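You operate a simulated robot arm through the tools that you are given. There is no shell and no other tool. Be economical: measure what you need, move in short steps, check, and stop when the job is done.

You are at the controls of a simulated robot arm. One attempt, no reset.

TASK
Set the slider to 50 cm, wind paper out to it and put the grey iron block on the paper.
Fine: the block goes on the free end; push the orange lever to FREE before you wind; set the slider first; the other block stays.
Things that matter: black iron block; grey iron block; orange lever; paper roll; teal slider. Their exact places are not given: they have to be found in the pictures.

It is judged by the outcome, as a careful person would: the job done as asked, and still so three seconds after it is handed in. It fails if anything else is knocked over, pushed out of place, dropped, spilled or broken.

THE ROBOT
A 6-joint arm with a two-finger gripper on a trunk, on a base that drives. Base frame: it is fixed to the floor where the robot stands at the start and does not move with it; the origin is under the middle of the robot, x ahead of it, y to its left, z up; the surface under the hand at the start is at about z = 0.9. Lengths are in m, angles in degrees, forces in N, time in s.
Its first joint turns from -166.0 to 166.0 degrees. Places, roughly: orange lever [0.5, -0.3, 1.1]; paper roll [0.8, -0.3, 1]; teal slider [0.5, -0.1, 0.9]. Payload 2.45 kg.
The tool frame sits at the grasp point between the pads (the TCP): z along the fingers, y along the line on which they close. The tips reach 0.02 m beyond it. The gripper opens to 0.14 m. The gripper's body begins 0.168 m behind the TCP.
Orientation is told as [roll, pitch, yaw] about the base's x, y, z axes, in that order, counted from this pose: with the fingers straight down and closing along the base's y, the tool's x points along the base's -x, its y along +y and its z along -z.

THE INTERFACE
- The arm moves only by the tool drive_tool. Its argument "increments" is a list of rows, each an object (a shift or turn left out is 0, a gripper value left out holds the last) with "linear": the shift along the base's x, y, z in units of 50 mm (1.0 is 50 mm), a list of three; "angular": the turn, a rotation vector about the base's x, y, z in units of 5 degrees (1.0 is 5 degrees), a list of three; "grip": the closure in counts, from 0 (fully open) to 255 (shut). In form: [{"linear": [x, y, z], "angular": [wx, wy, wz], "grip": grip}, ...]. A call has 1 to 20 rows; each row shifts and turns the commanded pose from where the row before left it. A call with a number of a shift or a turn outside -1 to 1 is refused whole. Rows are played at 5 a second. More than 0.05 m and 8.6 degrees between two rows, or a gripper value outside its range, and nothing of the call is played. Where a pose cannot be reached the arm comes as near as it can. A force on the tool above 90 N (or 10 N above the force at the start of the call, whichever is more), or a blocked arm, ends the call early, and 0.2 s more pass. The fingers move at their own pace (about 0.045 m/s each) and stop on an object; they squeeze with about 34 N. The grip force told is the motor's: it shows also when the fingers shut on nothing. Time passes only in rows, and 0.2 s behind the last, so rows that do not move let the fingers close. It gives the time, the measured TCP pose, the force on the tool (base axes), the opening and the grip force at its end, in the units of the frame above (readings bear some noise), with the torque about the TCP (base axes, N m) and any sound that the robot's microphone picked up.
- Cameras (640 x 400 px; columns grow to the right, rows downward): "scene" is now at [-0.1016, 0.1622, 1.173]; the picture's right is [-0.17, -0.98, 0.00], its down [-0.00, 0.00, -1.00] and it looks along [0.98, -0.17, -0.00] (base axes); focal length 276 px, centre (320, 200). "wrist" rides on the gripper at [0.078, 0.011, -0.209] in the tool frame; the picture's right is [-0.14, 0.99, 0.00], its down [-0.92, -0.13, -0.37] and it looks along [-0.36, -0.05, 0.93] (tool axes); focal length 280 px, centre (320, 200).
- get_image(camera): a new picture of that camera. The clock stands still meanwhile.
- base_move(legs): drives the robot by 1 to 6 legs, each [ahead, left, turn to the left] in m, m and degrees, along the robot's own axes; the way and the turn of a leg run together, so that a leg with both is an arc; at most 1.5 m and 180 degrees a leg. The arm and the cameras ride along, it lands a little off, and it stops where it bumps. It gives what a move gives.
- turn_head(pan, tilt): turns the head with the scene camera to pan (to the left, within 143 degrees either way) and tilt (down, from -29 to 69), counted from straight ahead of the robot. It gives what a move gives.
- measure_at(camera, pixels): there is no depth. For up to 12 entries [column, row, z] of the newest picture of that camera ("zoom" is the newest enlarged one), the place [x, y] in the base frame at which the ray of that pixel passes the height z, good to about 0.003 m. The clock stands still meanwhile.
- enlarge(camera, box): a new picture of the part [left, top, right, bottom] of that camera's present view, enlarged. The clock stands still meanwhile.
- job_done(): hands the job in; it is judged then, once.

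Work in short steps. Measure before you move; look again where a grasp or a placing could have gone wrong, and mend it. You have 80 turns and 52 pictures in all, those below and enlarged ones among them. Open the gripper and draw the arm clear of the work before you hand the job in, unless the task says otherwise; then end with one line.

The tools are called after "Request:" as a command line: name --argument value ..., lists and objects as JSON in quotes. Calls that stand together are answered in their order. drive_tool: Moves the arm, as the interface text tells. Its arguments: {"type":"object","properties":{"increments":{"type":"array","items":{"type":"object","properties":{"linear":{"type":"array","items":{"type":"number"}},"angular":{"type":"array","items":{"type":"number"}},"grip":{"type":"number"}}}}},"required":["increments"]} The other tools are called the same way: base_move (legs) drives the base; turn_head (pan, tilt) turns the head that bears the scene camera; get_image (camera) takes a picture; measure_at (camera, pixels) gives the place at which the rays of pixels pass given heights; enlarge (camera, box) takes an enlarged picture of a part of a camera's view; job_done () hands the job in.

At the start:

```text
clock: 0.0
tool_pos: [0.6737, 0.1623, 1.2716]
tcp_rot: [-0.1, 0.0, 0.0]
wrist_force: [0.7, -0.4, -0.6]
wrist_torque: [0.0, 0.02, 0.0]
width: 0.1403
grip_force: 0.0
robot x, y, heading: [-0.0021, 0.0024, 0.0]
head pan, tilt: [-10.0, 0.2]
```

scene: 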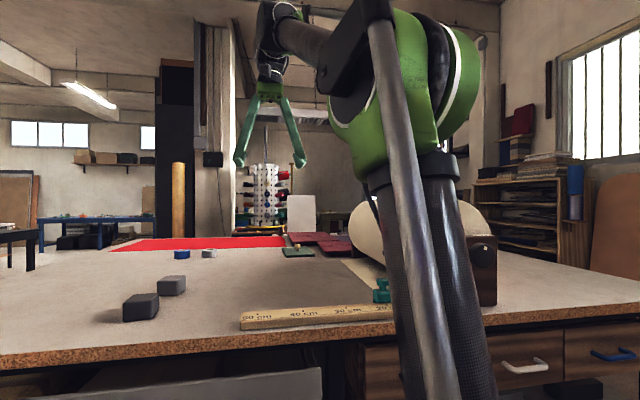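
wrist: 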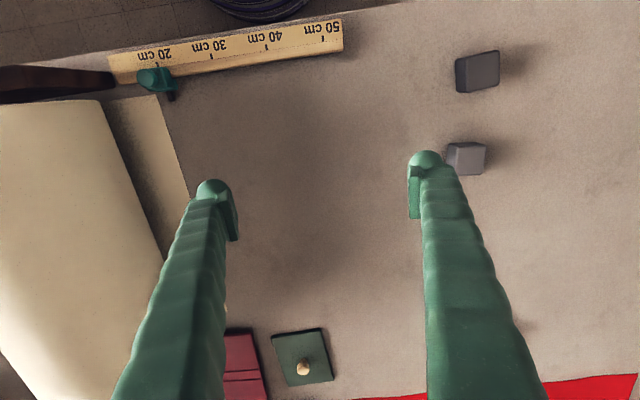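

The wrist view shows the rule (20–50 cm) at top with the slider near (157,80), the roll at left, and two blocks at (478,70) and (466,157). I'll enlarge the views to tell them apart and find the lever.

Request:
enlarge --camera "wrist" --box '[0, 0, 360, 225]'

Request:
measure_at --camera "wrist" --pixels '[[478, 70, 0.93], [466, 157, 0.92], [157, 80, 0.94], [324, 38, 0.91], [268, 48, 0.91], [211, 56, 0.91], [157, 65, 0.91], [188, 196, 0.9], [156, 96, 0.9]]'

Request:
enlarge --camera "scene" --box '[230, 180, 520, 360]'

```text
1.78 times, centred on (180, 112) of wrist
```

zoom: 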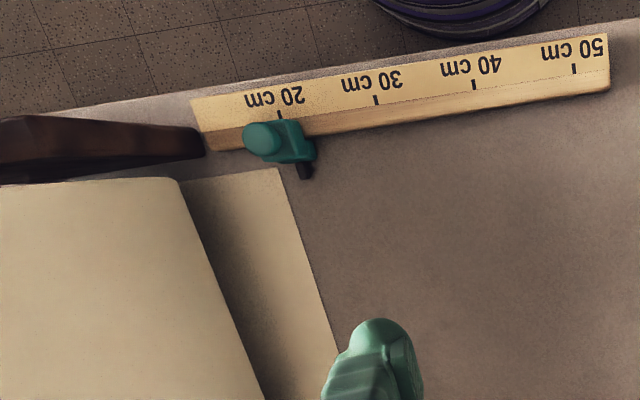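

```text
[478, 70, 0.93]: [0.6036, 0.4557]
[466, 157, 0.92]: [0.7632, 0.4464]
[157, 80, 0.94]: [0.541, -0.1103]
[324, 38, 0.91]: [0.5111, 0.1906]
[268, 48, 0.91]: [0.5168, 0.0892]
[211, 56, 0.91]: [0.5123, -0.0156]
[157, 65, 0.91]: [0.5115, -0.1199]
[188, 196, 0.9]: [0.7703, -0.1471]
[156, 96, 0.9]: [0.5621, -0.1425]
```

```text
2.21 times, centred on (375, 270) of scene
```

zoom: 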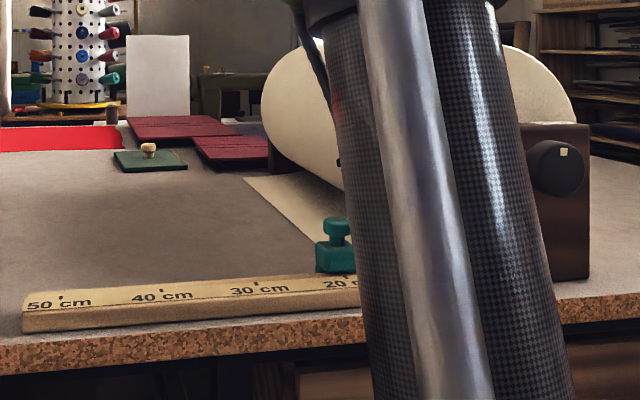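

Block at (0.763,0.446) is the lighter grey; the darker one at (0.604,0.456) stays. I move the arm back and to the right, tilting it forward, to see the lever and knob face.

Request:
drive_tool --increments '[{"linear": [-0.7, -0.9, 0], "angular": [0, -1, 0]}, {"linear": [-0.7, -0.9, 0], "angular": [0, -1, 0]}, {"linear": [-0.7, -0.9, 0], "angular": [0, -1, 0]}, {"linear": [-0.7, -0.9, 0], "angular": [0, -1, 0]}, {"linear": [-0.7, -0.9, 0], "angular": [0, -1, 0]}, {"linear": [-0.7, -0.9, 0], "angular": [0, -1, 0]}, {"linear": [-0.7, -0.9, 0], "angular": [0, -1, 0]}, {"linear": [-0.7, -0.9, 0], "angular": [0, -1, 0]}]'

Request:
get_image --camera "wrist"

Request:
get_image --camera "scene"

```text
refused: row 1 steps farther than a row can; nothing moved
```

```text
47 pictures are left
```

wrist: 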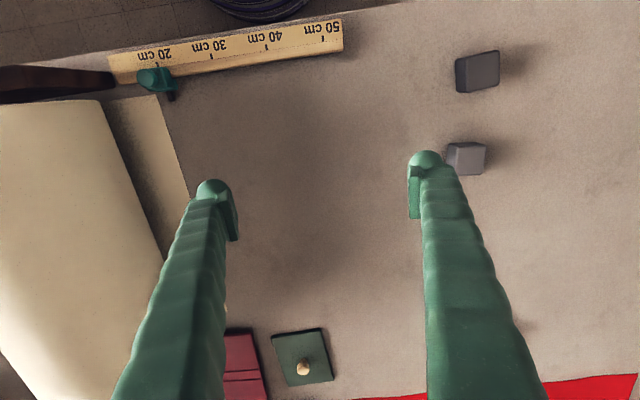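

```text
46 pictures are left
```

scene: 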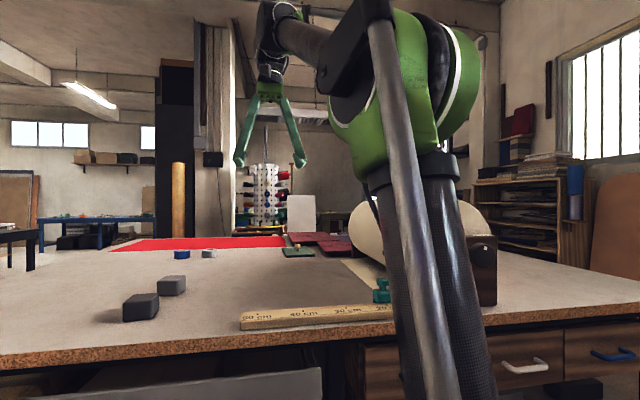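

The combined step exceeded 0.05 m; I resend with shorter steps.

Request:
drive_tool --increments '[{"linear": [-0.55, -0.75, 0], "angular": [0, -0.8, 0]}, {"linear": [-0.55, -0.75, 0], "angular": [0, -0.8, 0]}, {"linear": [-0.55, -0.75, 0], "angular": [0, -0.8, 0]}, {"linear": [-0.55, -0.75, 0], "angular": [0, -0.8, 0]}, {"linear": [-0.55, -0.75, 0], "angular": [0, -0.8, 0]}, {"linear": [-0.55, -0.75, 0], "angular": [0, -0.8, 0]}, {"linear": [-0.55, -0.75, 0], "angular": [0, -0.8, 0]}, {"linear": [-0.55, -0.75, 0], "angular": [0, -0.8, 0]}, {"linear": [-0.55, -0.75, 0], "angular": [0, -0.8, 0]}, {"linear": [-0.55, -0.75, 0], "angular": [0, -0.8, 0]}]'

Request:
get_image --camera "wrist"

Request:
get_image --camera "scene"

```text
clock: 2.1
tool_pos: [0.5021, -0.1964, 1.3045]
tcp_rot: [-0.1, -36.5, 4.4]
wrist_force: [-0.5, 0.0, -0.2]
wrist_torque: [0.0, -0.07, -0.03]
width: 0.1398
grip_force: 0.0
robot x, y, heading: [-0.0013, 0.001, 0.4]
head pan, tilt: [-10.0, 0.2]
stopped in row 10: the arm was blocked; the commanded pose is now the measured one
```

```text
45 pictures are left
```

wrist: 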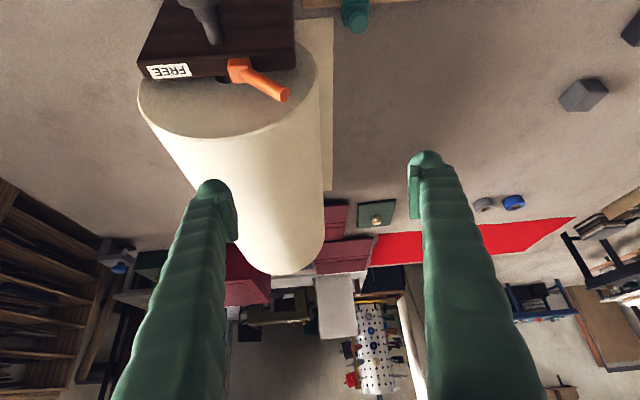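

```text
44 pictures are left
```

scene: 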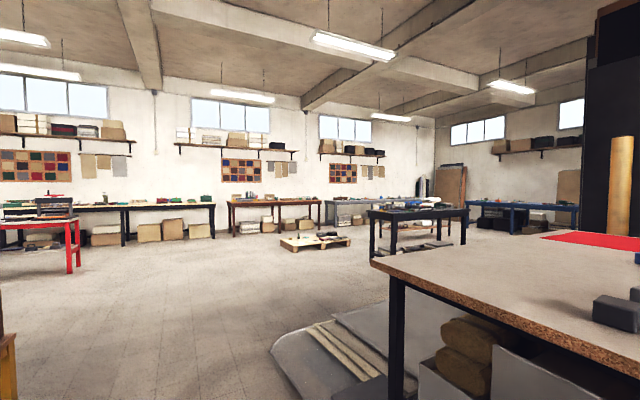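

The orange lever sits on the near stand with its handle leaning toward (285,97), and the FREE label is on its other side at (170,70). I enlarge it and re-aim the head.

Request:
enlarge --camera "wrist" --box '[120, 0, 340, 138]'

Request:
turn_head --pan -40 --tilt 15

Request:
get_image --camera "scene"

```text
2.90 times, centred on (230, 69) of wrist
```

zoom: 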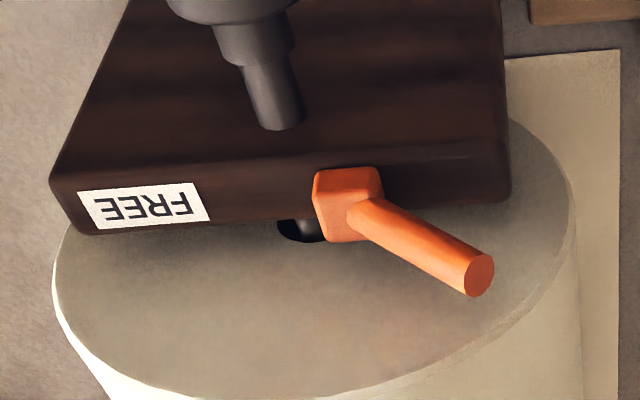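

```text
clock: 3.0
tool_pos: [0.5022, -0.1978, 1.3055]
tcp_rot: [0.0, -36.5, 4.1]
wrist_force: [-0.2, 0.5, -0.1]
wrist_torque: [0.01, 0.0, -0.01]
width: 0.1399
grip_force: 0.0
robot x, y, heading: [0.0005, 0.0013, -0.0]
head pan, tilt: [-40.0, 15.0]
```

```text
42 pictures are left
```

scene: 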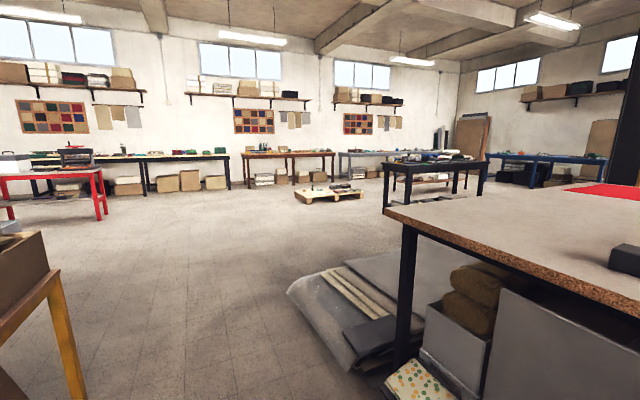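

The head view doesn't match its reading; I probe its true direction with the measuring tool, and measure the lever and slider in the wrist view.

Request:
measure_at --camera "scene" --pixels '[[320, 200, 1.0], [320, 200, 0.0], [620, 260, 0.93], [390, 210, 0.9]]'

Request:
measure_at --camera "wrist" --pixels '[[236, 72, 1.1], [285, 96, 1.15], [285, 96, 1.12], [356, 15, 0.95], [150, 72, 1.08], [292, 60, 1.08], [205, 40, 1.0], [334, 110, 0.9], [333, 190, 0.9]]'

```text
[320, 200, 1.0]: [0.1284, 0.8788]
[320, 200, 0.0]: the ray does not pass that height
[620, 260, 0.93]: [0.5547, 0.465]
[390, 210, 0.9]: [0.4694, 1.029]
```

```text
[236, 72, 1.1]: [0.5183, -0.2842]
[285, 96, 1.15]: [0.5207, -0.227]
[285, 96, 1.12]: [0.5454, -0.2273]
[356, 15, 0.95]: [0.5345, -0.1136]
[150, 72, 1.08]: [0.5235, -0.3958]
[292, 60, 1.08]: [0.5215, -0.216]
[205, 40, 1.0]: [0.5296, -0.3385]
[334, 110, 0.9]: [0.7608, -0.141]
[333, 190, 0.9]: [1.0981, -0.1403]
```

The scene head seems pushed aside by the arm's elbow. I bring the tool upright again above the slider (about (0.52,-0.10)) and look.

Request:
drive_tool --increments '[{"linear": [0.1, 0.2, 0], "angular": [0, 1, -0.1]}, {"linear": [0.1, 0.2, 0], "angular": [0, 1, -0.1]}, {"linear": [0.1, 0.2, 0], "angular": [0, 1, -0.1]}, {"linear": [0.1, 0.2, 0], "angular": [0, 1, -0.1]}, {"linear": [0, 0.2, -0.2], "angular": [0, 1, -0.1]}, {"linear": [0, 0.3, -0.3], "angular": [0, 1, -0.1]}, {"linear": [0, 0.3, -0.3], "angular": [0, 1.3, -0.2]}, {"linear": [0, 0.3, -0.3]}, {"linear": [0, 0, -0.3]}]'

Request:
get_image --camera "wrist"

Request:
get_image --camera "scene"

```text
refused: 1.3 is not a number from -1 to 1
```

```text
41 pictures are left
```

wrist: 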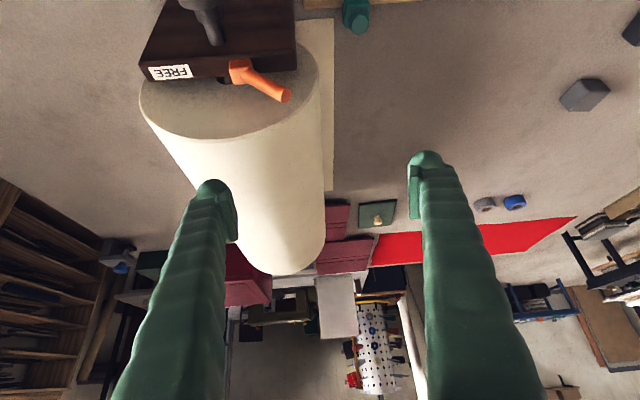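

```text
40 pictures are left
```

scene: 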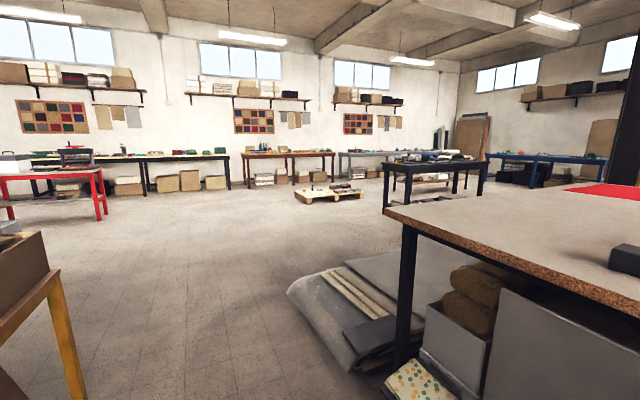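

One value was over 1; resending without pictures in the same batch.

Request:
drive_tool --increments '[{"linear": [0.1, 0.2, 0], "angular": [0, 0.9, -0.1]}, {"linear": [0.1, 0.2, 0], "angular": [0, 0.9, -0.1]}, {"linear": [0.1, 0.2, 0], "angular": [0, 0.9, -0.1]}, {"linear": [0.1, 0.2, 0], "angular": [0, 0.9, -0.1]}, {"linear": [0, 0.2, -0.2], "angular": [0, 0.9, -0.1]}, {"linear": [0, 0.3, -0.3], "angular": [0, 0.9, -0.1]}, {"linear": [0, 0.3, -0.3], "angular": [0, 0.9, -0.2]}, {"linear": [0, 0.3, -0.3], "angular": [0, 0.9, 0]}, {"linear": [0, 0, -0.3]}]'

```text
clock: 5.0
tool_pos: [0.5209, -0.1025, 1.2344]
tcp_rot: [1.2, -0.5, -0.3]
wrist_force: [1.0, 0.2, -0.1]
wrist_torque: [0.01, -0.01, -0.01]
width: 0.14
grip_force: 0.0
robot x, y, heading: [0.0005, 0.0034, -0.2]
head pan, tilt: [-40.0, 15.0]
```

Now look at the slider with the wrist and check the head.

Request:
get_image --camera "wrist"

Request:
turn_head --pan -30 --tilt 10

Request:
get_image --camera "scene"

```text
39 pictures are left
```

wrist: 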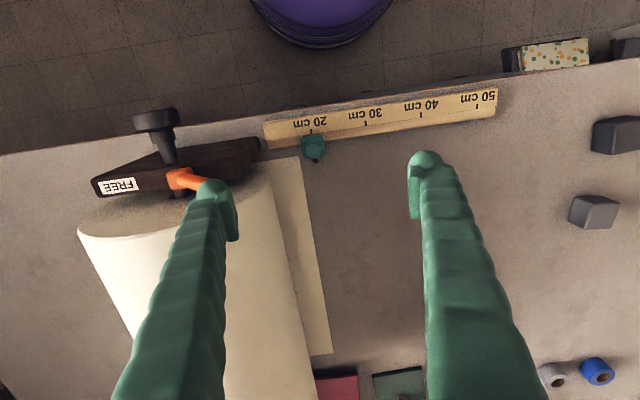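

```text
clock: 5.7
tool_pos: [0.5221, -0.1019, 1.2346]
tcp_rot: [1.2, -0.5, -0.3]
wrist_force: [-0.2, 0.3, -0.7]
wrist_torque: [-0.02, 0.0, 0.02]
width: 0.14
grip_force: 0.1
robot x, y, heading: [-0.0034, -0.002, -0.0]
head pan, tilt: [-30.0, 10.0]
```

```text
38 pictures are left
```

scene: 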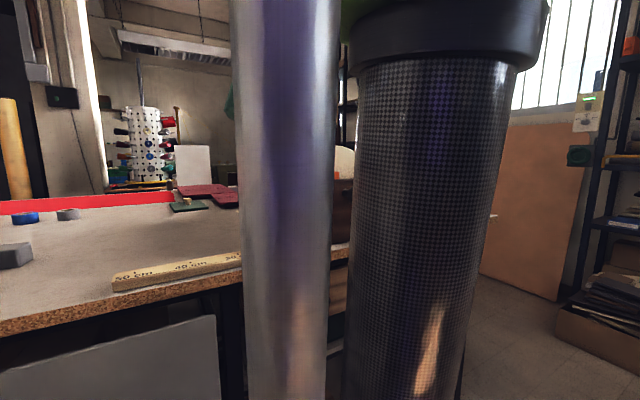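

The wrist view now shows the slider at (313,147), pointer tip at (315,160), and the winding knob at (157,123). I enlarge for detail.

Request:
enlarge --camera "wrist" --box '[70, 70, 370, 257]'

Request:
measure_at --camera "wrist" --pixels '[[313, 147, 0.95], [315, 160, 0.91], [311, 133, 0.91], [478, 106, 0.91], [365, 124, 0.91], [156, 122, 1.0], [170, 160, 1.0], [100, 183, 1.085], [258, 148, 1.085], [298, 157, 0.9], [331, 350, 0.9], [595, 212, 0.92]]'

```text
2.13 times, centred on (220, 164) of wrist
```

zoom: 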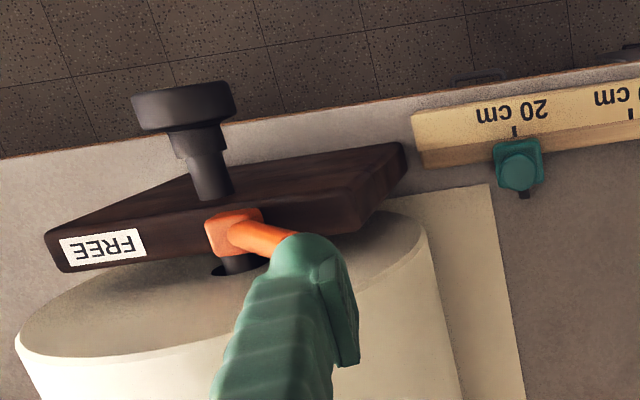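

```text
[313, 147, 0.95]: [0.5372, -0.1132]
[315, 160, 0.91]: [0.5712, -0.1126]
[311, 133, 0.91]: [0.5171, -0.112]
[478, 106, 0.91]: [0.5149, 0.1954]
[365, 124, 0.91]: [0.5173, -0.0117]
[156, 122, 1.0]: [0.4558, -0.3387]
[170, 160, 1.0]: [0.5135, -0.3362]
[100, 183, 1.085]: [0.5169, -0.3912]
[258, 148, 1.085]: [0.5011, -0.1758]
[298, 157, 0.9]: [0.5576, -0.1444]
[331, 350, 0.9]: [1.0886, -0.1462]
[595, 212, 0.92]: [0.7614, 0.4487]
```

Marks: 20 cm at y≈-0.112, 50 cm at y≈0.189; slider pointer is at y≈-0.1125, its body at x≈0.533. I preshape to ~9 cm and descend over the slider partway.

Request:
drive_tool --increments '[{"linear": [0.22, -0.2, 0], "angular": [-0.24, 0.1, 0.06], "grip": 91}, {"linear": [0, 0, -0.9]}, {"linear": [0, 0, -0.9]}, {"linear": [0, 0, -0.9]}, {"linear": [0, 0, -0.8]}, {"linear": [0, 0, 0]}]'

Request:
get_image --camera "wrist"

```text
clock: 7.1
tool_pos: [0.534, -0.1134, 1.0584]
tcp_rot: [0.1, 0.1, 0.0]
wrist_force: [0.3, 0.4, 0.7]
wrist_torque: [0.0, 0.06, 0.03]
width: 0.0904
grip_force: 0.0
robot x, y, heading: [0.003, 0.002, -0.1]
head pan, tilt: [-30.0, 10.0]
```

```text
36 pictures are left
```

wrist: 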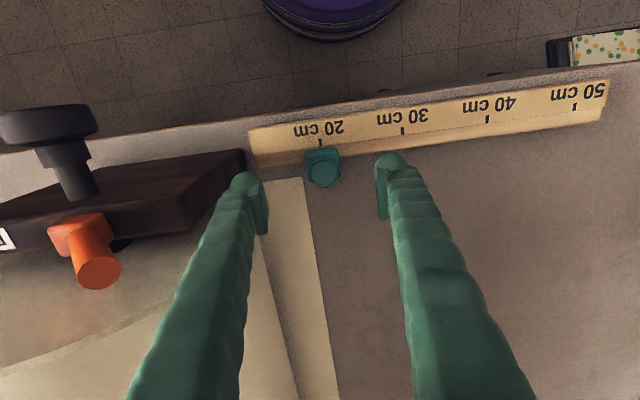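

Slider knob is at (323,172) between the fingers; I measure it and the marks again from closer.

Request:
measure_at --camera "wrist" --pixels '[[323, 174, 0.98], [320, 142, 0.92], [402, 130, 0.92], [487, 118, 0.92], [575, 107, 0.92], [322, 150, 0.95], [275, 178, 0.9]]'

```text
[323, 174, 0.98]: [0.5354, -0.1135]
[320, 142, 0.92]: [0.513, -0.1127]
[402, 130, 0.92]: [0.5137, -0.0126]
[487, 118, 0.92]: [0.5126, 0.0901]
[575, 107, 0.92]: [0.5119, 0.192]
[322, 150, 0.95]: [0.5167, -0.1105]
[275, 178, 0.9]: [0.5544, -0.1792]
```

Aligned with the TCP (0.534,-0.113). Descend to z≈0.957 and close on the slider.

Request:
drive_tool --increments '[{"linear": [0, 0, -0.8]}, {"linear": [0, 0, -0.8]}, {"linear": [0, 0, -0.42]}, {"grip": 200}, {"grip": 200}, {"grip": 200}, {"grip": 200}]'

```text
clock: 8.7
tool_pos: [0.5322, -0.1123, 0.9581]
tcp_rot: [0.2, 0.0, 0.1]
wrist_force: [-0.8, 16.1, -6.1]
wrist_torque: [0.07, 0.0, 0.02]
width: 0.0416
grip_force: 8.2
robot x, y, heading: [0.0006, 0.0001, -0.1]
head pan, tilt: [-30.0, 10.0]
```

Width 0.042 on the slider body. Now drag it +0.30 m along y.

Request:
drive_tool --increments '[{"grip": 230}, {"linear": [0, 0.5, 0]}, {"linear": [0, 0.5, 0]}, {"linear": [0, 0.5, 0]}, {"linear": [0, 0.5, 0]}, {"linear": [0, 0.5, 0]}, {"linear": [0, 0.5, 0]}, {"linear": [0, 0.5, 0]}, {"linear": [0, 0.5, 0]}, {"linear": [0, 0.5, 0]}, {"linear": [0, 0.5, 0]}, {"linear": [0, 0.5, 0]}, {"linear": [0, 0.5, 0]}, {}, {}]'

Request:
enlarge --camera "wrist" --box '[200, 60, 440, 210]'

```text
clock: 11.9
tool_pos: [0.5322, 0.1868, 0.9589]
tcp_rot: [0.0, 0.0, -0.1]
wrist_force: [7.0, 1.1, -25.3]
wrist_torque: [-0.02, -0.23, -0.06]
width: 0.0387
grip_force: 45.0
robot x, y, heading: [0.0031, -0.0002, 0.1]
head pan, tilt: [-30.0, 10.0]
```

```text
2.67 times, centred on (320, 135) of wrist
```

zoom: 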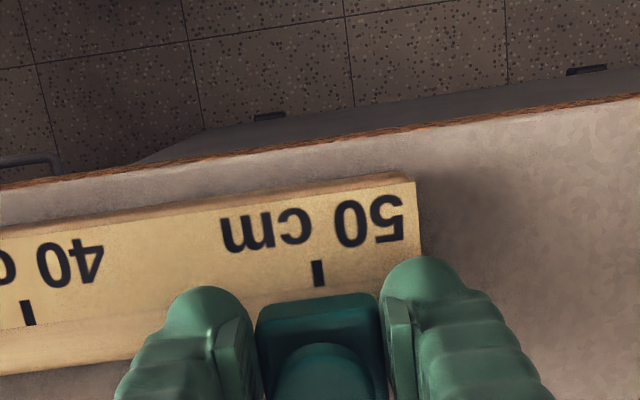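

The slider sits by the 50 cm mark. I release, rise straight, and check the reading.

Request:
drive_tool --increments '[{"grip": 120}, {}, {}, {"linear": [0, 0, 0.6]}, {"linear": [0, 0, 0.8]}, {"linear": [0, 0, 0.8]}]'

Request:
enlarge --camera "wrist" --box '[240, 80, 400, 180]'

Request:
measure_at --camera "zoom" --pixels '[[320, 200, 0.92], [320, 200, 0.95], [320, 100, 0.92], [320, 300, 0.92]]'

```text
clock: 13.3
tool_pos: [0.5332, 0.187, 1.0696]
tcp_rot: [-0.1, 0.0, 0.0]
wrist_force: [-0.4, 0.0, 0.1]
wrist_torque: [0.02, 0.0, -0.04]
width: 0.0741
grip_force: 0.2
robot x, y, heading: [-0.0014, -0.0015, -0.0]
head pan, tilt: [-30.0, 10.0]
```

```text
4.00 times, centred on (320, 130) of wrist
```

zoom: 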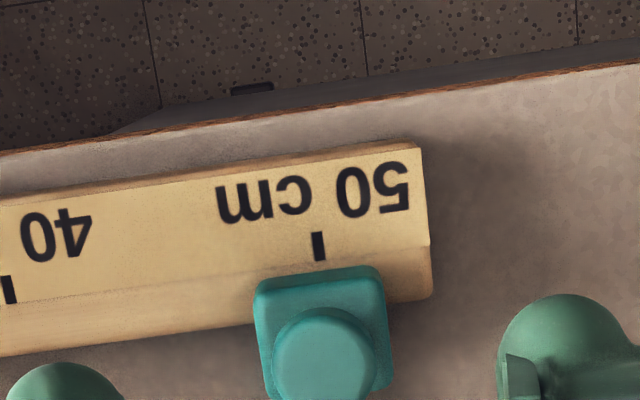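

```text
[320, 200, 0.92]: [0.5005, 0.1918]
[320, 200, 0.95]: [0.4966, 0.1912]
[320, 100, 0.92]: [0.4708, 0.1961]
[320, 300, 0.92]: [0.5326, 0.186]
```

Measure the 50 mark against the slider body and knob.

Request:
measure_at --camera "zoom" --pixels '[[318, 246, 0.925], [8, 290, 0.925], [254, 283, 0.955], [383, 268, 0.955], [324, 355, 0.98], [326, 372, 0.98]]'

```text
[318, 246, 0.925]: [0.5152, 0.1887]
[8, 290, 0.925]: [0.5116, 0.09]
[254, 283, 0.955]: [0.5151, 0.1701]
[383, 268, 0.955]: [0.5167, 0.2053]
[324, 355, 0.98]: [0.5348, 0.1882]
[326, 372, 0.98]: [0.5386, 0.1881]
```

Slider reads 50 cm within 1 mm. From two views the lever hub is at (0.525,-0.284,1.095), handle tip (0.523,-0.227,1.148), leaning +y. I go with closed fingers to its +y side.

Request:
drive_tool --increments '[{"linear": [0, 0, 0.9], "grip": 255}, {"linear": [0, 0, 0.9]}, {"linear": [0, 0, 0.9]}, {"linear": [0, -0.95, 0]}, {"linear": [0, -0.95, 0]}, {"linear": [0, -0.95, 0]}, {"linear": [0, -0.95, 0]}, {"linear": [0, -0.95, 0]}, {"linear": [-0.2, -0.95, 0]}, {"linear": [-0.16, -0.95, 0]}, {"linear": [0, -0.3, 0]}, {"linear": [0, 0, -0.4]}, {}]'

Request:
get_image --camera "wrist"

```text
clock: 16.1
tool_pos: [0.5139, -0.1596, 1.1836]
tcp_rot: [0.0, 0.1, 0.0]
wrist_force: [0.3, -0.8, 0.0]
wrist_torque: [-0.01, 0.02, -0.02]
width: 0.0
grip_force: 29.2
robot x, y, heading: [-0.0004, 0.0005, 0.1]
head pan, tilt: [-30.0, 10.0]
```

```text
33 pictures are left
```

wrist: 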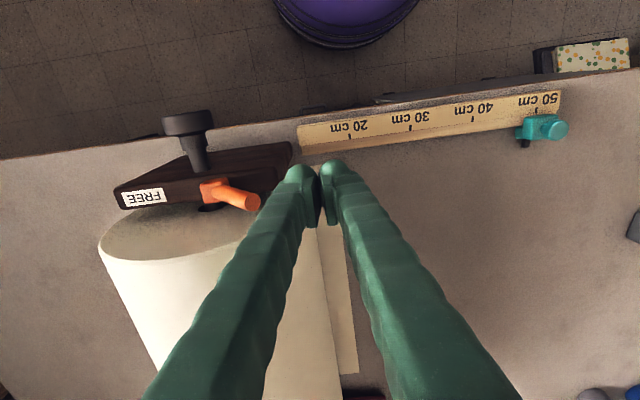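

Lever tip now at (252,202), hub (210,190). Verify their places before pushing.

Request:
measure_at --camera "wrist" --pixels '[[252, 202, 1.148], [210, 190, 1.095], [128, 198, 1.085], [187, 123, 1.0], [195, 160, 1.0], [187, 123, 0.98], [187, 123, 1.02], [100, 245, 1.0], [524, 146, 0.91]]'

```text
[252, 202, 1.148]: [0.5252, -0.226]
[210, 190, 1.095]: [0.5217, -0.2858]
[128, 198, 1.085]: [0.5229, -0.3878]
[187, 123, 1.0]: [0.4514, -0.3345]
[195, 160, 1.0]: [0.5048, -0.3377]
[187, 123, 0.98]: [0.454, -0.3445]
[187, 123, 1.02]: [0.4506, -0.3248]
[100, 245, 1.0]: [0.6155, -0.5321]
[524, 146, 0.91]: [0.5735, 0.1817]
```

Confirmed. Lower to TCP z≈1.15 and push in -y in short steps.

Request:
drive_tool --increments '[{"linear": [0, 0, -0.66]}, {"linear": [0, -0.4, 0]}, {"linear": [0, -0.4, 0]}, {"linear": [0, -0.4, 0]}, {"linear": [0, -0.4, 0]}, {"linear": [0, -0.4, 0]}, {"linear": [0, -0.4, 0]}, {"linear": [0, -0.4, 0]}, {}]'

Request:
get_image --camera "wrist"

```text
clock: 18.0
tool_pos: [0.5152, -0.2818, 1.1547]
tcp_rot: [0.8, -0.1, 0.8]
wrist_force: [1.6, 28.6, 28.2]
wrist_torque: [-1.44, -0.36, 0.29]
width: 0.0
grip_force: 29.8
robot x, y, heading: [0.0002, 0.0045, 0.5]
head pan, tilt: [-30.0, 10.0]
stopped in row 9: the force on the tool passed its limit at 99 N (the readings are from after the stop); the commanded pose is now the measured one
```

```text
32 pictures are left
```

wrist: 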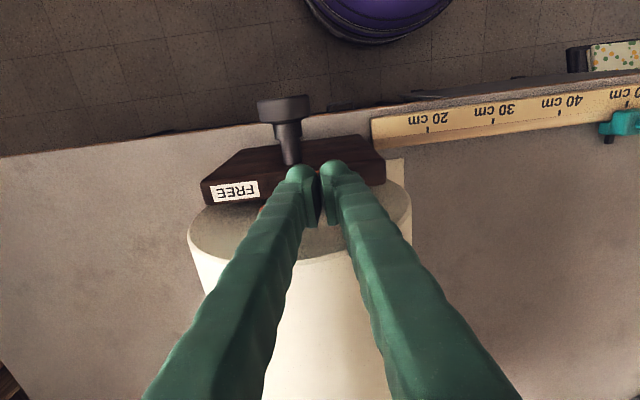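

The push met a stop at y≈-0.28; back off to the +y side and look at the lever.

Request:
drive_tool --increments '[{"linear": [0, 0.2, 0.1], "angular": [-0.15, 0, -0.15]}, {"linear": [0, 0.3, 0.5]}, {"linear": [0, 0.9, 0.3]}, {"linear": [0, 0.9, 0]}, {}]'

Request:
enlarge --camera "wrist" --box '[60, 70, 380, 270]'

```text
clock: 19.2
tool_pos: [0.5157, -0.1733, 1.1963]
tcp_rot: [0.0, 0.1, -0.3]
wrist_force: [0.4, -0.8, 0.4]
wrist_torque: [0.01, 0.0, 0.0]
width: 0.0
grip_force: 29.7
robot x, y, heading: [-0.0021, 0.0046, 0.0]
head pan, tilt: [-30.0, 10.0]
```

```text
2.00 times, centred on (220, 170) of wrist
```

zoom: 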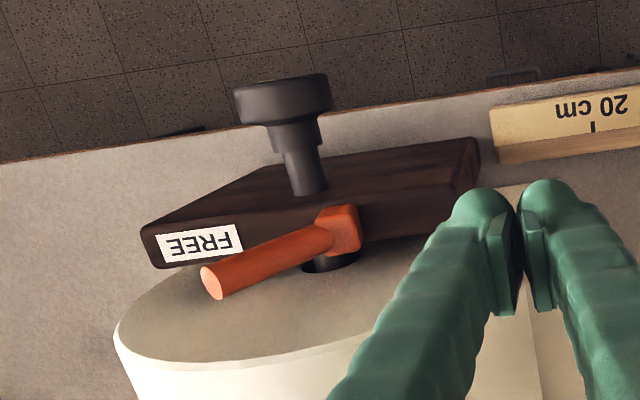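

The lever now leans to the FREE side, tip at zoom (213,282). Check its angle and measure the knob.

Request:
measure_at --camera "zoom" --pixels '[[213, 282, 1.148], [213, 282, 1.13], [338, 230, 1.095], [285, 88, 1.0], [235, 92, 1.0], [332, 88, 1.0], [313, 190, 1.0], [285, 118, 1.0]]'

```text
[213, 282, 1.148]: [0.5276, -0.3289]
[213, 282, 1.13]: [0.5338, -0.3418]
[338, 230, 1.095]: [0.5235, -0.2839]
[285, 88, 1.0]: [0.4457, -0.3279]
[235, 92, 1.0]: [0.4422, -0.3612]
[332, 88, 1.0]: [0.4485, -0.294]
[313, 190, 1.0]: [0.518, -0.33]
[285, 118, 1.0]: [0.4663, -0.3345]
```

Lever is at FREE (tip y≈-0.33, symmetric about the hub). The knob axis from two views is about y≈-0.30, z≈1.05, disc x≈0.444–0.463, Ø≈0.058. I lift and back the base 0.3 m to make room for a horizontal grasp.

Request:
drive_tool --increments '[{"linear": [0, 0.3, 0.8]}, {"linear": [0, 0.3, 0.5], "grip": 60}, {}]'

Request:
base_move --legs '[[-0.3, 0, 0]]'

Request:
turn_head --pan -20 --tilt 10

Request:
get_image --camera "scene"

```text
clock: 20.0
tool_pos: [0.5164, -0.1426, 1.2624]
tcp_rot: [0.1, 0.1, -0.1]
wrist_force: [-0.1, 0.0, -0.4]
wrist_torque: [-0.01, 0.03, 0.01]
width: 0.0518
grip_force: 0.1
robot x, y, heading: [-0.0019, 0.0048, 0.5]
head pan, tilt: [-30.0, 10.0]
```

```text
clock: 22.0
tool_pos: [0.2137, -0.1442, 1.2623]
tcp_rot: [0.0, 0.1, -0.1]
wrist_force: [-0.3, 0.1, 0.4]
wrist_torque: [-0.01, -0.02, -0.01]
width: 0.1073
grip_force: 0.0
robot x, y, heading: [-0.3027, 0.0016, 0.3]
head pan, tilt: [-30.0, 10.0]
```

```text
clock: 22.8
tool_pos: [0.2136, -0.1442, 1.2621]
tcp_rot: [0.0, 0.1, 0.0]
wrist_force: [0.8, -0.7, 0.3]
wrist_torque: [-0.03, 0.01, -0.01]
width: 0.1073
grip_force: 0.0
robot x, y, heading: [-0.3032, -0.0027, 0.7]
head pan, tilt: [-20.0, 10.0]
```

```text
30 pictures are left
```

scene: 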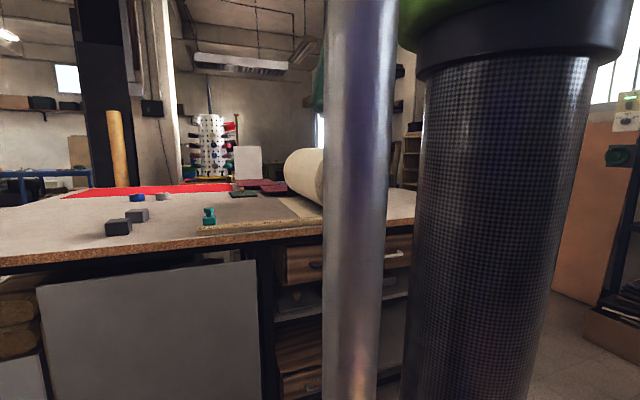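

Clear view of the paper area from the scene. Now swing the tool horizontal (pointing +x) to a pregrasp at about (0.34,-0.30,1.06).

Request:
drive_tool --increments '[{"linear": [0.126, -0.156, -0.2], "angular": [0, -0.9, 0]}, {"linear": [0.126, -0.156, -0.2], "angular": [0, -0.9, 0]}, {"linear": [0.126, -0.156, -0.2], "angular": [0, -0.9, 0]}, {"linear": [0.126, -0.156, -0.2], "angular": [0, -0.9, 0]}, {"linear": [0.126, -0.156, -0.2], "angular": [0, -0.9, 0]}, {"linear": [0.126, -0.156, -0.2], "angular": [0, -0.9, 0]}, {"linear": [0.126, -0.156, -0.2], "angular": [0, -0.9, 0]}, {"linear": [0.126, -0.156, -0.2], "angular": [0, -0.9, 0]}, {"linear": [0.126, -0.156, -0.2], "angular": [0, -0.9, 0]}, {"linear": [0.126, -0.156, -0.2], "angular": [0, -0.9, 0]}, {"linear": [0.126, -0.156, -0.2], "angular": [0, -0.9, 0]}, {"linear": [0.126, -0.156, -0.2], "angular": [0, -0.9, 0]}, {"linear": [0.126, -0.156, -0.2], "angular": [0, -0.9, 0]}, {"linear": [0.126, -0.156, -0.2], "angular": [0, -0.9, 0]}, {"linear": [0.126, -0.156, -0.2], "angular": [0, -0.9, 0]}, {"linear": [0.126, -0.156, -0.2], "angular": [0, -0.9, 0]}, {"linear": [0.126, -0.156, -0.2], "angular": [0, -0.9, 0]}, {"linear": [0.126, -0.156, -0.2], "angular": [0, -0.9, 0]}, {"linear": [0.126, -0.156, -0.2], "angular": [0, -0.9, 0]}, {"linear": [0.126, -0.156, -0.2], "angular": [0, -0.9, 0]}]'

Request:
get_image --camera "wrist"

```text
clock: 24.5
tool_pos: [0.338, -0.2457, 1.2068]
tcp_rot: [0.1, -34.0, 0.1]
wrist_force: [0.4, -0.8, 0.7]
wrist_torque: [0.04, -0.01, 0.02]
width: 0.107
grip_force: 0.2
robot x, y, heading: [-0.3035, -0.0014, 0.3]
head pan, tilt: [-20.0, 10.0]
stopped in row 8: the arm was blocked; the commanded pose is now the measured one
```

```text
29 pictures are left
```

wrist: 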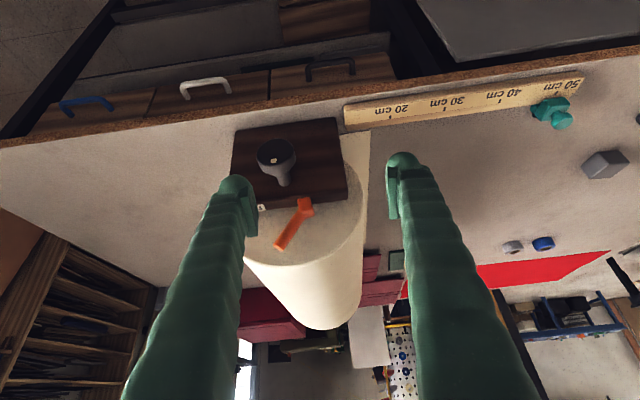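

The arm was blocked at about -34° pitch again – too folded, probably elbow against the head. I back the base another 0.25 m so the arm is more extended, then continue.

Request:
base_move --legs '[[-0.25, 0, 0]]'

Request:
drive_tool --increments '[{"linear": [0.9, 0, 0]}, {"linear": [0.9, 0, 0]}, {"linear": [0.5, -0.1, -0.2], "angular": [0, -0.9, 0]}, {"linear": [0.5, -0.1, -0.2], "angular": [0, -0.9, 0]}, {"linear": [0.5, -0.1, -0.2], "angular": [0, -0.9, 0]}, {"linear": [0.5, -0.1, -0.2], "angular": [0, -0.9, 0]}]'

```text
clock: 25.9
tool_pos: [0.2409, -0.2508, 1.2078]
tcp_rot: [-0.1, -34.0, -0.3]
wrist_force: [-1.1, -0.1, 0.3]
wrist_torque: [0.01, -0.05, -0.01]
width: 0.107
grip_force: 0.0
robot x, y, heading: [-0.4007, -0.0043, 0.0]
head pan, tilt: [-20.0, 10.0]
stopped in leg 1: the robot was blocked; the commanded pose is now the measured one
```

```text
clock: 27.3
tool_pos: [0.4308, -0.2709, 1.1679]
tcp_rot: [0.1, -52.2, -0.4]
wrist_force: [-0.7, -0.3, -0.5]
wrist_torque: [0.0, 0.02, -0.02]
width: 0.1071
grip_force: 0.0
robot x, y, heading: [-0.3981, -0.0032, 0.1]
head pan, tilt: [-20.0, 10.0]
```

The base stopped at x=-0.40 (something behind), but pitch -52° now reached. I continue tilting with x held near 0.40.

Request:
drive_tool --increments '[{"linear": [-0.2, -0.1, -0.2], "angular": [0, -0.9, 0]}, {"linear": [-0.2, -0.1, -0.2], "angular": [0, -0.9, 0]}, {"linear": [-0.2, -0.1, -0.2], "angular": [0, -0.9, 0]}, {"linear": [-0.1, -0.1, -0.2], "angular": [0, -0.9, 0]}, {"linear": [-0.1, -0.1, -0.2], "angular": [0, -0.9, 0]}, {"linear": [0, -0.1, -0.2], "angular": [0, -0.9, 0]}, {"linear": [0, 0, -0.2], "angular": [0, -0.9, 0]}, {"linear": [0, 0, -0.2], "angular": [0, -0.9, 0]}]'

Request:
get_image --camera "wrist"

```text
clock: 29.1
tool_pos: [0.391, -0.3017, 1.0875]
tcp_rot: [6.5, -88.0, -6.7]
wrist_force: [-0.4, -0.4, -0.5]
wrist_torque: [0.04, -0.03, -0.04]
width: 0.1072
grip_force: 0.1
robot x, y, heading: [-0.3971, -0.0041, 0.2]
head pan, tilt: [-20.0, 10.0]
```

```text
28 pictures are left
```

wrist: 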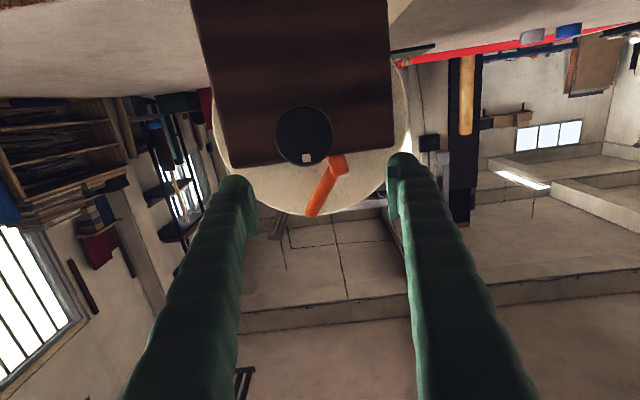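

The tool is now horizontal facing the knob, seen at (304,136). I measure its centre and rim via height crossings.

Request:
measure_at --camera "wrist" --pixels '[[304, 136, 1.04], [304, 136, 1.044], [304, 136, 1.048], [304, 136, 1.052], [275, 136, 1.048], [333, 136, 1.048], [304, 106, 1.02], [304, 165, 1.075]]'

Request:
enlarge --camera "wrist" --box '[180, 20, 440, 220]'

```text
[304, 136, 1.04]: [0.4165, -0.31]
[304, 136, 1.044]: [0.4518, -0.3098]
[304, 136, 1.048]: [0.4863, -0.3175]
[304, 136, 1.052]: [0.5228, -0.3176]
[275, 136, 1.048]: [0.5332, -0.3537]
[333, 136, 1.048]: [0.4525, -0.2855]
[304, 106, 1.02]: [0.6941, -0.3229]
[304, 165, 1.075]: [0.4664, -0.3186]
```

```text
2.00 times, centred on (310, 120) of wrist
```

zoom: 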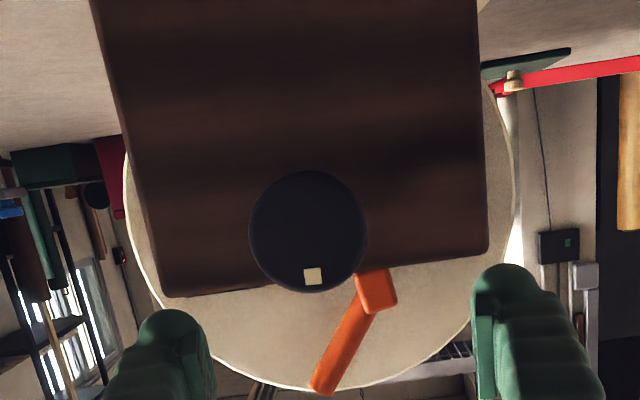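

Knob centre ≈ (0.445,-0.310,1.044). I align the TCP with its axis and pre-roll the gripper -80° about x to leave room for a long positive turn.

Request:
drive_tool --increments '[{"linear": [0, -0.15, -0.45], "angular": [0, -0.36, 0]}, {"linear": [0, 0, -0.42]}, {"angular": [-1, 0, 0]}, {"angular": [-1, 0, 0]}, {"angular": [-1, 0, 0]}, {"angular": [-1, 0, 0]}, {"angular": [-1, 0, 0]}, {"angular": [-1, 0, 0]}, {"angular": [-1, 0, 0]}, {"angular": [-1, 0, 0]}, {"angular": [-1, 0, 0]}, {"angular": [-1, 0, 0]}, {"angular": [-1, 0, 0]}, {"angular": [-1, 0, 0]}, {"angular": [-1, 0, 0]}, {"angular": [-1, 0, 0]}, {"angular": [-1, 0, 0]}, {"angular": [-1, 0, 0]}, {}]'

Request:
get_image --camera "wrist"

Request:
get_image --camera "scene"

```text
clock: 33.1
tool_pos: [0.3911, -0.3094, 1.0434]
tcp_rot: [-90.0, -10.3, 89.7]
wrist_force: [-0.6, -0.2, 0.3]
wrist_torque: [-0.01, 0.04, -0.03]
width: 0.107
grip_force: 0.0
robot x, y, heading: [-0.3967, -0.0052, 0.3]
head pan, tilt: [-20.0, 10.0]
```

```text
26 pictures are left
```

wrist: 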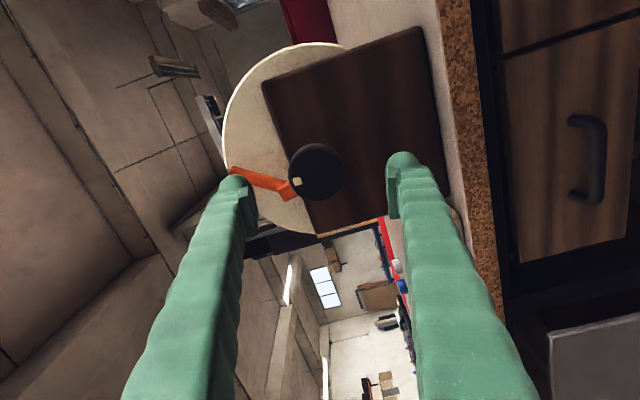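

```text
25 pictures are left
```

scene: 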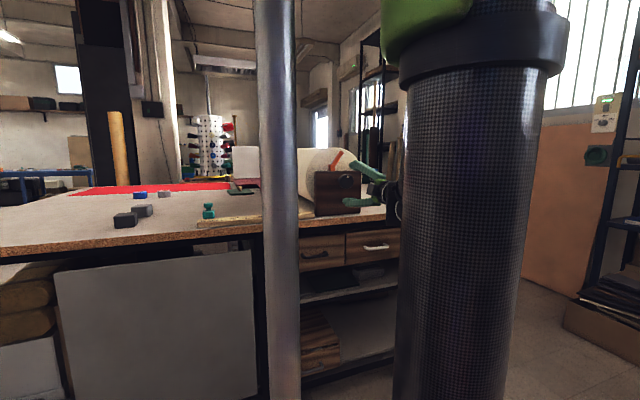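

Knob at (316,172) vs expected TCP axis (320,175): shift z +4 mm, y −2.5 mm, then advance 6 cm and grip.

Request:
drive_tool --increments '[{"linear": [0.3, -0.05, 0.08]}, {"linear": [0.5, 0, 0]}, {"linear": [0.42, 0, 0]}, {"grip": 255}, {"grip": 255}, {"grip": 255}, {"grip": 255}, {}]'

```text
clock: 34.9
tool_pos: [0.4539, -0.3108, 1.0462]
tcp_rot: [-90.0, -10.2, 89.9]
wrist_force: [18.9, 1.5, -12.2]
wrist_torque: [0.06, 0.21, 0.09]
width: 0.0528
grip_force: 39.8
robot x, y, heading: [-0.3995, -0.0023, -0.2]
head pan, tilt: [-20.0, 10.0]
```

Knob gripped (width 0.053). Turn +40° about x and observe the paper.

Request:
drive_tool --increments '[{"angular": [0.8, 0, 0]}, {"angular": [0.8, 0, 0]}, {"angular": [0.8, 0, 0]}, {"angular": [0.8, 0, 0]}, {"angular": [0.8, 0, 0]}, {"angular": [0.8, 0, 0]}, {"angular": [0.8, 0, 0]}, {"angular": [0.8, 0, 0]}, {"angular": [0.8, 0, 0]}, {"angular": [0.8, 0, 0]}, {}]'

Request:
enlarge --camera "scene" --box '[100, 120, 420, 270]'

```text
clock: 37.3
tool_pos: [0.455, -0.3102, 1.0467]
tcp_rot: [-89.7, -50.4, 89.6]
wrist_force: [68.2, 1.7, 36.6]
wrist_torque: [0.0, -0.01, 0.39]
width: 0.052
grip_force: 45.1
robot x, y, heading: [-0.3947, -0.0029, -0.2]
head pan, tilt: [-20.0, 10.0]
```

```text
2.00 times, centred on (260, 195) of scene
```

zoom: 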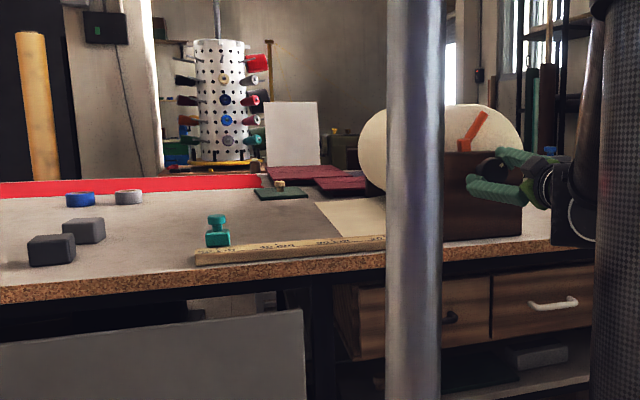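

Paper edge appears near (345,235) in the zoom; I measure it.

Request:
measure_at --camera "zoom" --pixels '[[345, 236, 0.9], [318, 204, 0.9], [330, 218, 0.9], [213, 246, 0.93]]'

```text
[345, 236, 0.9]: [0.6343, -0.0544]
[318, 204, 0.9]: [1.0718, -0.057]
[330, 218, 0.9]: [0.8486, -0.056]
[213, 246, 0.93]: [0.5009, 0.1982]
```

Direction right: the end moved 88 mm for 40° (2.2 mm/deg), now y≈-0.056. Turn another 70°, easing the x preload by 3 mm.

Request:
drive_tool --increments '[{"linear": [0.06, 0, 0]}, {"angular": [0.8, 0, 0]}, {"angular": [0.8, 0, 0]}, {"angular": [0.8, 0, 0]}, {"angular": [0.8, 0, 0]}, {"angular": [0.8, 0, 0]}, {"angular": [0.8, 0, 0]}, {"angular": [0.8, 0, 0]}, {"angular": [0.8, 0, 0]}, {"angular": [0.8, 0, 0]}, {"angular": [0.8, 0, 0]}, {"angular": [0.8, 0, 0]}, {"angular": [0.8, 0, 0]}, {"angular": [0.8, 0, 0]}, {"angular": [0.8, 0, 0]}, {"angular": [0.8, 0, 0]}, {"angular": [0.8, 0, 0]}, {"angular": [0.8, 0, 0]}, {"angular": [0.4, 0, 0]}, {}]'

```text
clock: 41.5
tool_pos: [0.4567, -0.3115, 1.0467]
tcp_rot: [89.4, -59.7, -89.6]
wrist_force: [-24.9, 4.1, -26.6]
wrist_torque: [0.05, 0.01, 0.03]
width: 0.052
grip_force: 44.7
robot x, y, heading: [-0.4034, -0.0019, -0.0]
head pan, tilt: [-20.0, 10.0]
```

All went smoothly; expected end at y≈0.10. Turn 34° more and then measure.

Request:
drive_tool --increments '[{"angular": [0.8, 0, 0]}, {"angular": [0.8, 0, 0]}, {"angular": [0.8, 0, 0]}, {"angular": [0.8, 0, 0]}, {"angular": [0.8, 0, 0]}, {"angular": [0.8, 0, 0]}, {"angular": [0.8, 0, 0]}, {"angular": [0.8, 0, 0]}, {"angular": [0.4, 0, 0]}, {}]'

Request:
enlarge --camera "scene" --box '[150, 160, 310, 260]'

```text
clock: 43.7
tool_pos: [0.4554, -0.3122, 1.0468]
tcp_rot: [89.9, -25.8, -89.8]
wrist_force: [-14.8, -9.3, -24.1]
wrist_torque: [0.0, 0.0, -0.11]
width: 0.0519
grip_force: 45.2
robot x, y, heading: [-0.4001, -0.0025, -0.1]
head pan, tilt: [-20.0, 10.0]
```

```text
4.00 times, centred on (230, 210) of scene
```

zoom: 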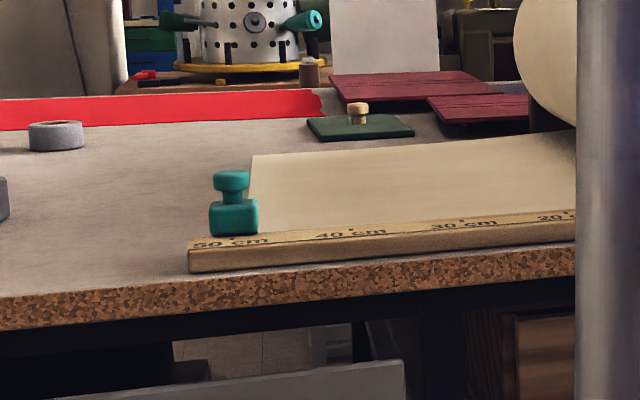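

Paper edge now runs from (254,156) to (249,190); measure against target y≈0.188.

Request:
measure_at --camera "zoom" --pixels '[[254, 156, 0.9], [251, 175, 0.9], [249, 190, 0.9], [233, 225, 0.955], [233, 205, 0.955]]'

```text
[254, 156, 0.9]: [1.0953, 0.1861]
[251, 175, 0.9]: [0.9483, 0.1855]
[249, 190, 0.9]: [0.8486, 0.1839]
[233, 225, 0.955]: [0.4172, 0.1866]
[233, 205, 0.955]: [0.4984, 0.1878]
```

Edge ≈0.185, slider 0.188: add 1.2°, then release and back away.

Request:
drive_tool --increments '[{"angular": [0.24, 0, 0]}, {}, {"grip": 40}, {}, {}, {}, {"linear": [-0.5, 0, 0]}, {"linear": [-0.9, 0, 0]}, {}]'

Request:
enlarge --camera "scene" --box '[150, 160, 310, 260]'

Request:
measure_at --camera "zoom" --pixels '[[254, 156, 0.9], [253, 156, 0.9], [250, 175, 0.9], [248, 190, 0.9]]'

```text
clock: 45.7
tool_pos: [0.3851, -0.31, 1.0474]
tcp_rot: [89.8, -24.5, -89.9]
wrist_force: [0.0, -0.5, -0.7]
wrist_torque: [-0.01, 0.02, 0.0]
width: 0.118
grip_force: 0.0
robot x, y, heading: [-0.401, -0.0023, 0.1]
head pan, tilt: [-20.0, 10.0]
```

```text
4.00 times, centred on (230, 210) of scene
```

zoom: 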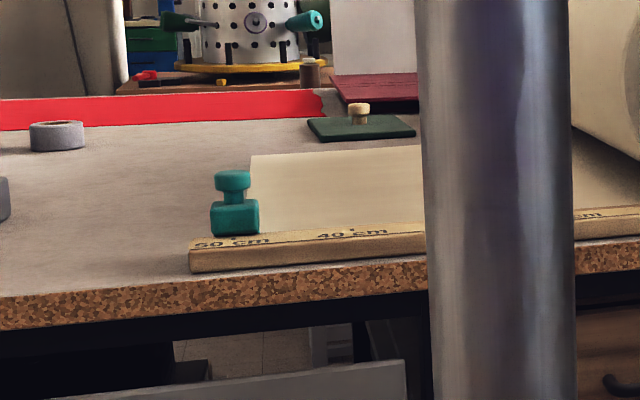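

```text
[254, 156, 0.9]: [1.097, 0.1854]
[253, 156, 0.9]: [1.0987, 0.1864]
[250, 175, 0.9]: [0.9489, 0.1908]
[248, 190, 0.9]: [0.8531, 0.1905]
```

Edge still at ≈0.188–0.19 after release. Now undo the roll and start pitching the tool back down while lifting.

Request:
drive_tool --increments '[{"angular": [-1, 0, 0]}, {"angular": [-1, 0, 0]}, {"angular": [-1, 0, 0]}, {"angular": [-1, 0, 0]}, {"angular": [-1, 0, 0]}, {"angular": [-1, 0, 0]}, {"angular": [-1, 0, 0]}, {"angular": [-1, 0, 0]}, {"angular": [-1, 0, 0]}, {"angular": [-1, 0, 0]}, {"angular": [-1, 0, 0]}, {"angular": [-1, 0, 0]}, {"angular": [-1, 0, 0]}, {"linear": [0, 0, 0.6], "angular": [0, 1, 0]}, {"linear": [0, 0, 0.6], "angular": [0, 1, 0]}, {"linear": [0, 0, 0.6], "angular": [0, 1, 0]}, {"linear": [0, 0, 0.6], "angular": [0, 1, 0]}, {"linear": [0, 0, 0.6], "angular": [0, 1, 0]}, {"linear": [0, 0.3, 0.6], "angular": [0, 1, 0]}, {"linear": [0, 0.3, 0.6], "angular": [0, 1, 0]}]'

Request:
drive_tool --increments '[{"linear": [0, 0.5, 0.2], "angular": [0, 1, 0]}, {"linear": [0, 0.5, 0.2], "angular": [0, 1, 0]}, {"linear": [0, 0.5, 0], "angular": [0, 1, 0]}, {"linear": [0, 0.5, 0], "angular": [0, 1, 0]}, {"linear": [0, 0.7, 0], "angular": [0, 1, 0]}, {"linear": [0, 0.7, 0], "angular": [0, 1, 0]}, {"linear": [0, 0.7, 0], "angular": [0, 1, 0]}, {"linear": [0, 0.7, 0], "angular": [0, 1, 0]}, {"linear": [0, 0.8, 0], "angular": [0, 1, 0]}, {"linear": [0, 0.8, 0], "angular": [0, 1, 0]}, {"linear": [0, 0.8, 0], "angular": [0, 1, 0]}, {"linear": [0, 0.8, 0]}, {}]'

```text
clock: 49.9
tool_pos: [0.3855, -0.2804, 1.257]
tcp_rot: [0.5, -54.6, -0.8]
wrist_force: [0.5, 0.4, -0.8]
wrist_torque: [0.03, 0.04, -0.01]
width: 0.1179
grip_force: 0.0
robot x, y, heading: [-0.3975, -0.0043, 0.1]
head pan, tilt: [-20.0, 10.0]
```

```text
clock: 52.7
tool_pos: [0.3848, 0.1203, 1.2755]
tcp_rot: [-0.2, 0.2, -0.5]
wrist_force: [-0.3, -0.5, 0.1]
wrist_torque: [0.03, -0.03, 0.0]
width: 0.1177
grip_force: 0.1
robot x, y, heading: [-0.3993, -0.0019, -0.0]
head pan, tilt: [-20.0, 10.0]
```

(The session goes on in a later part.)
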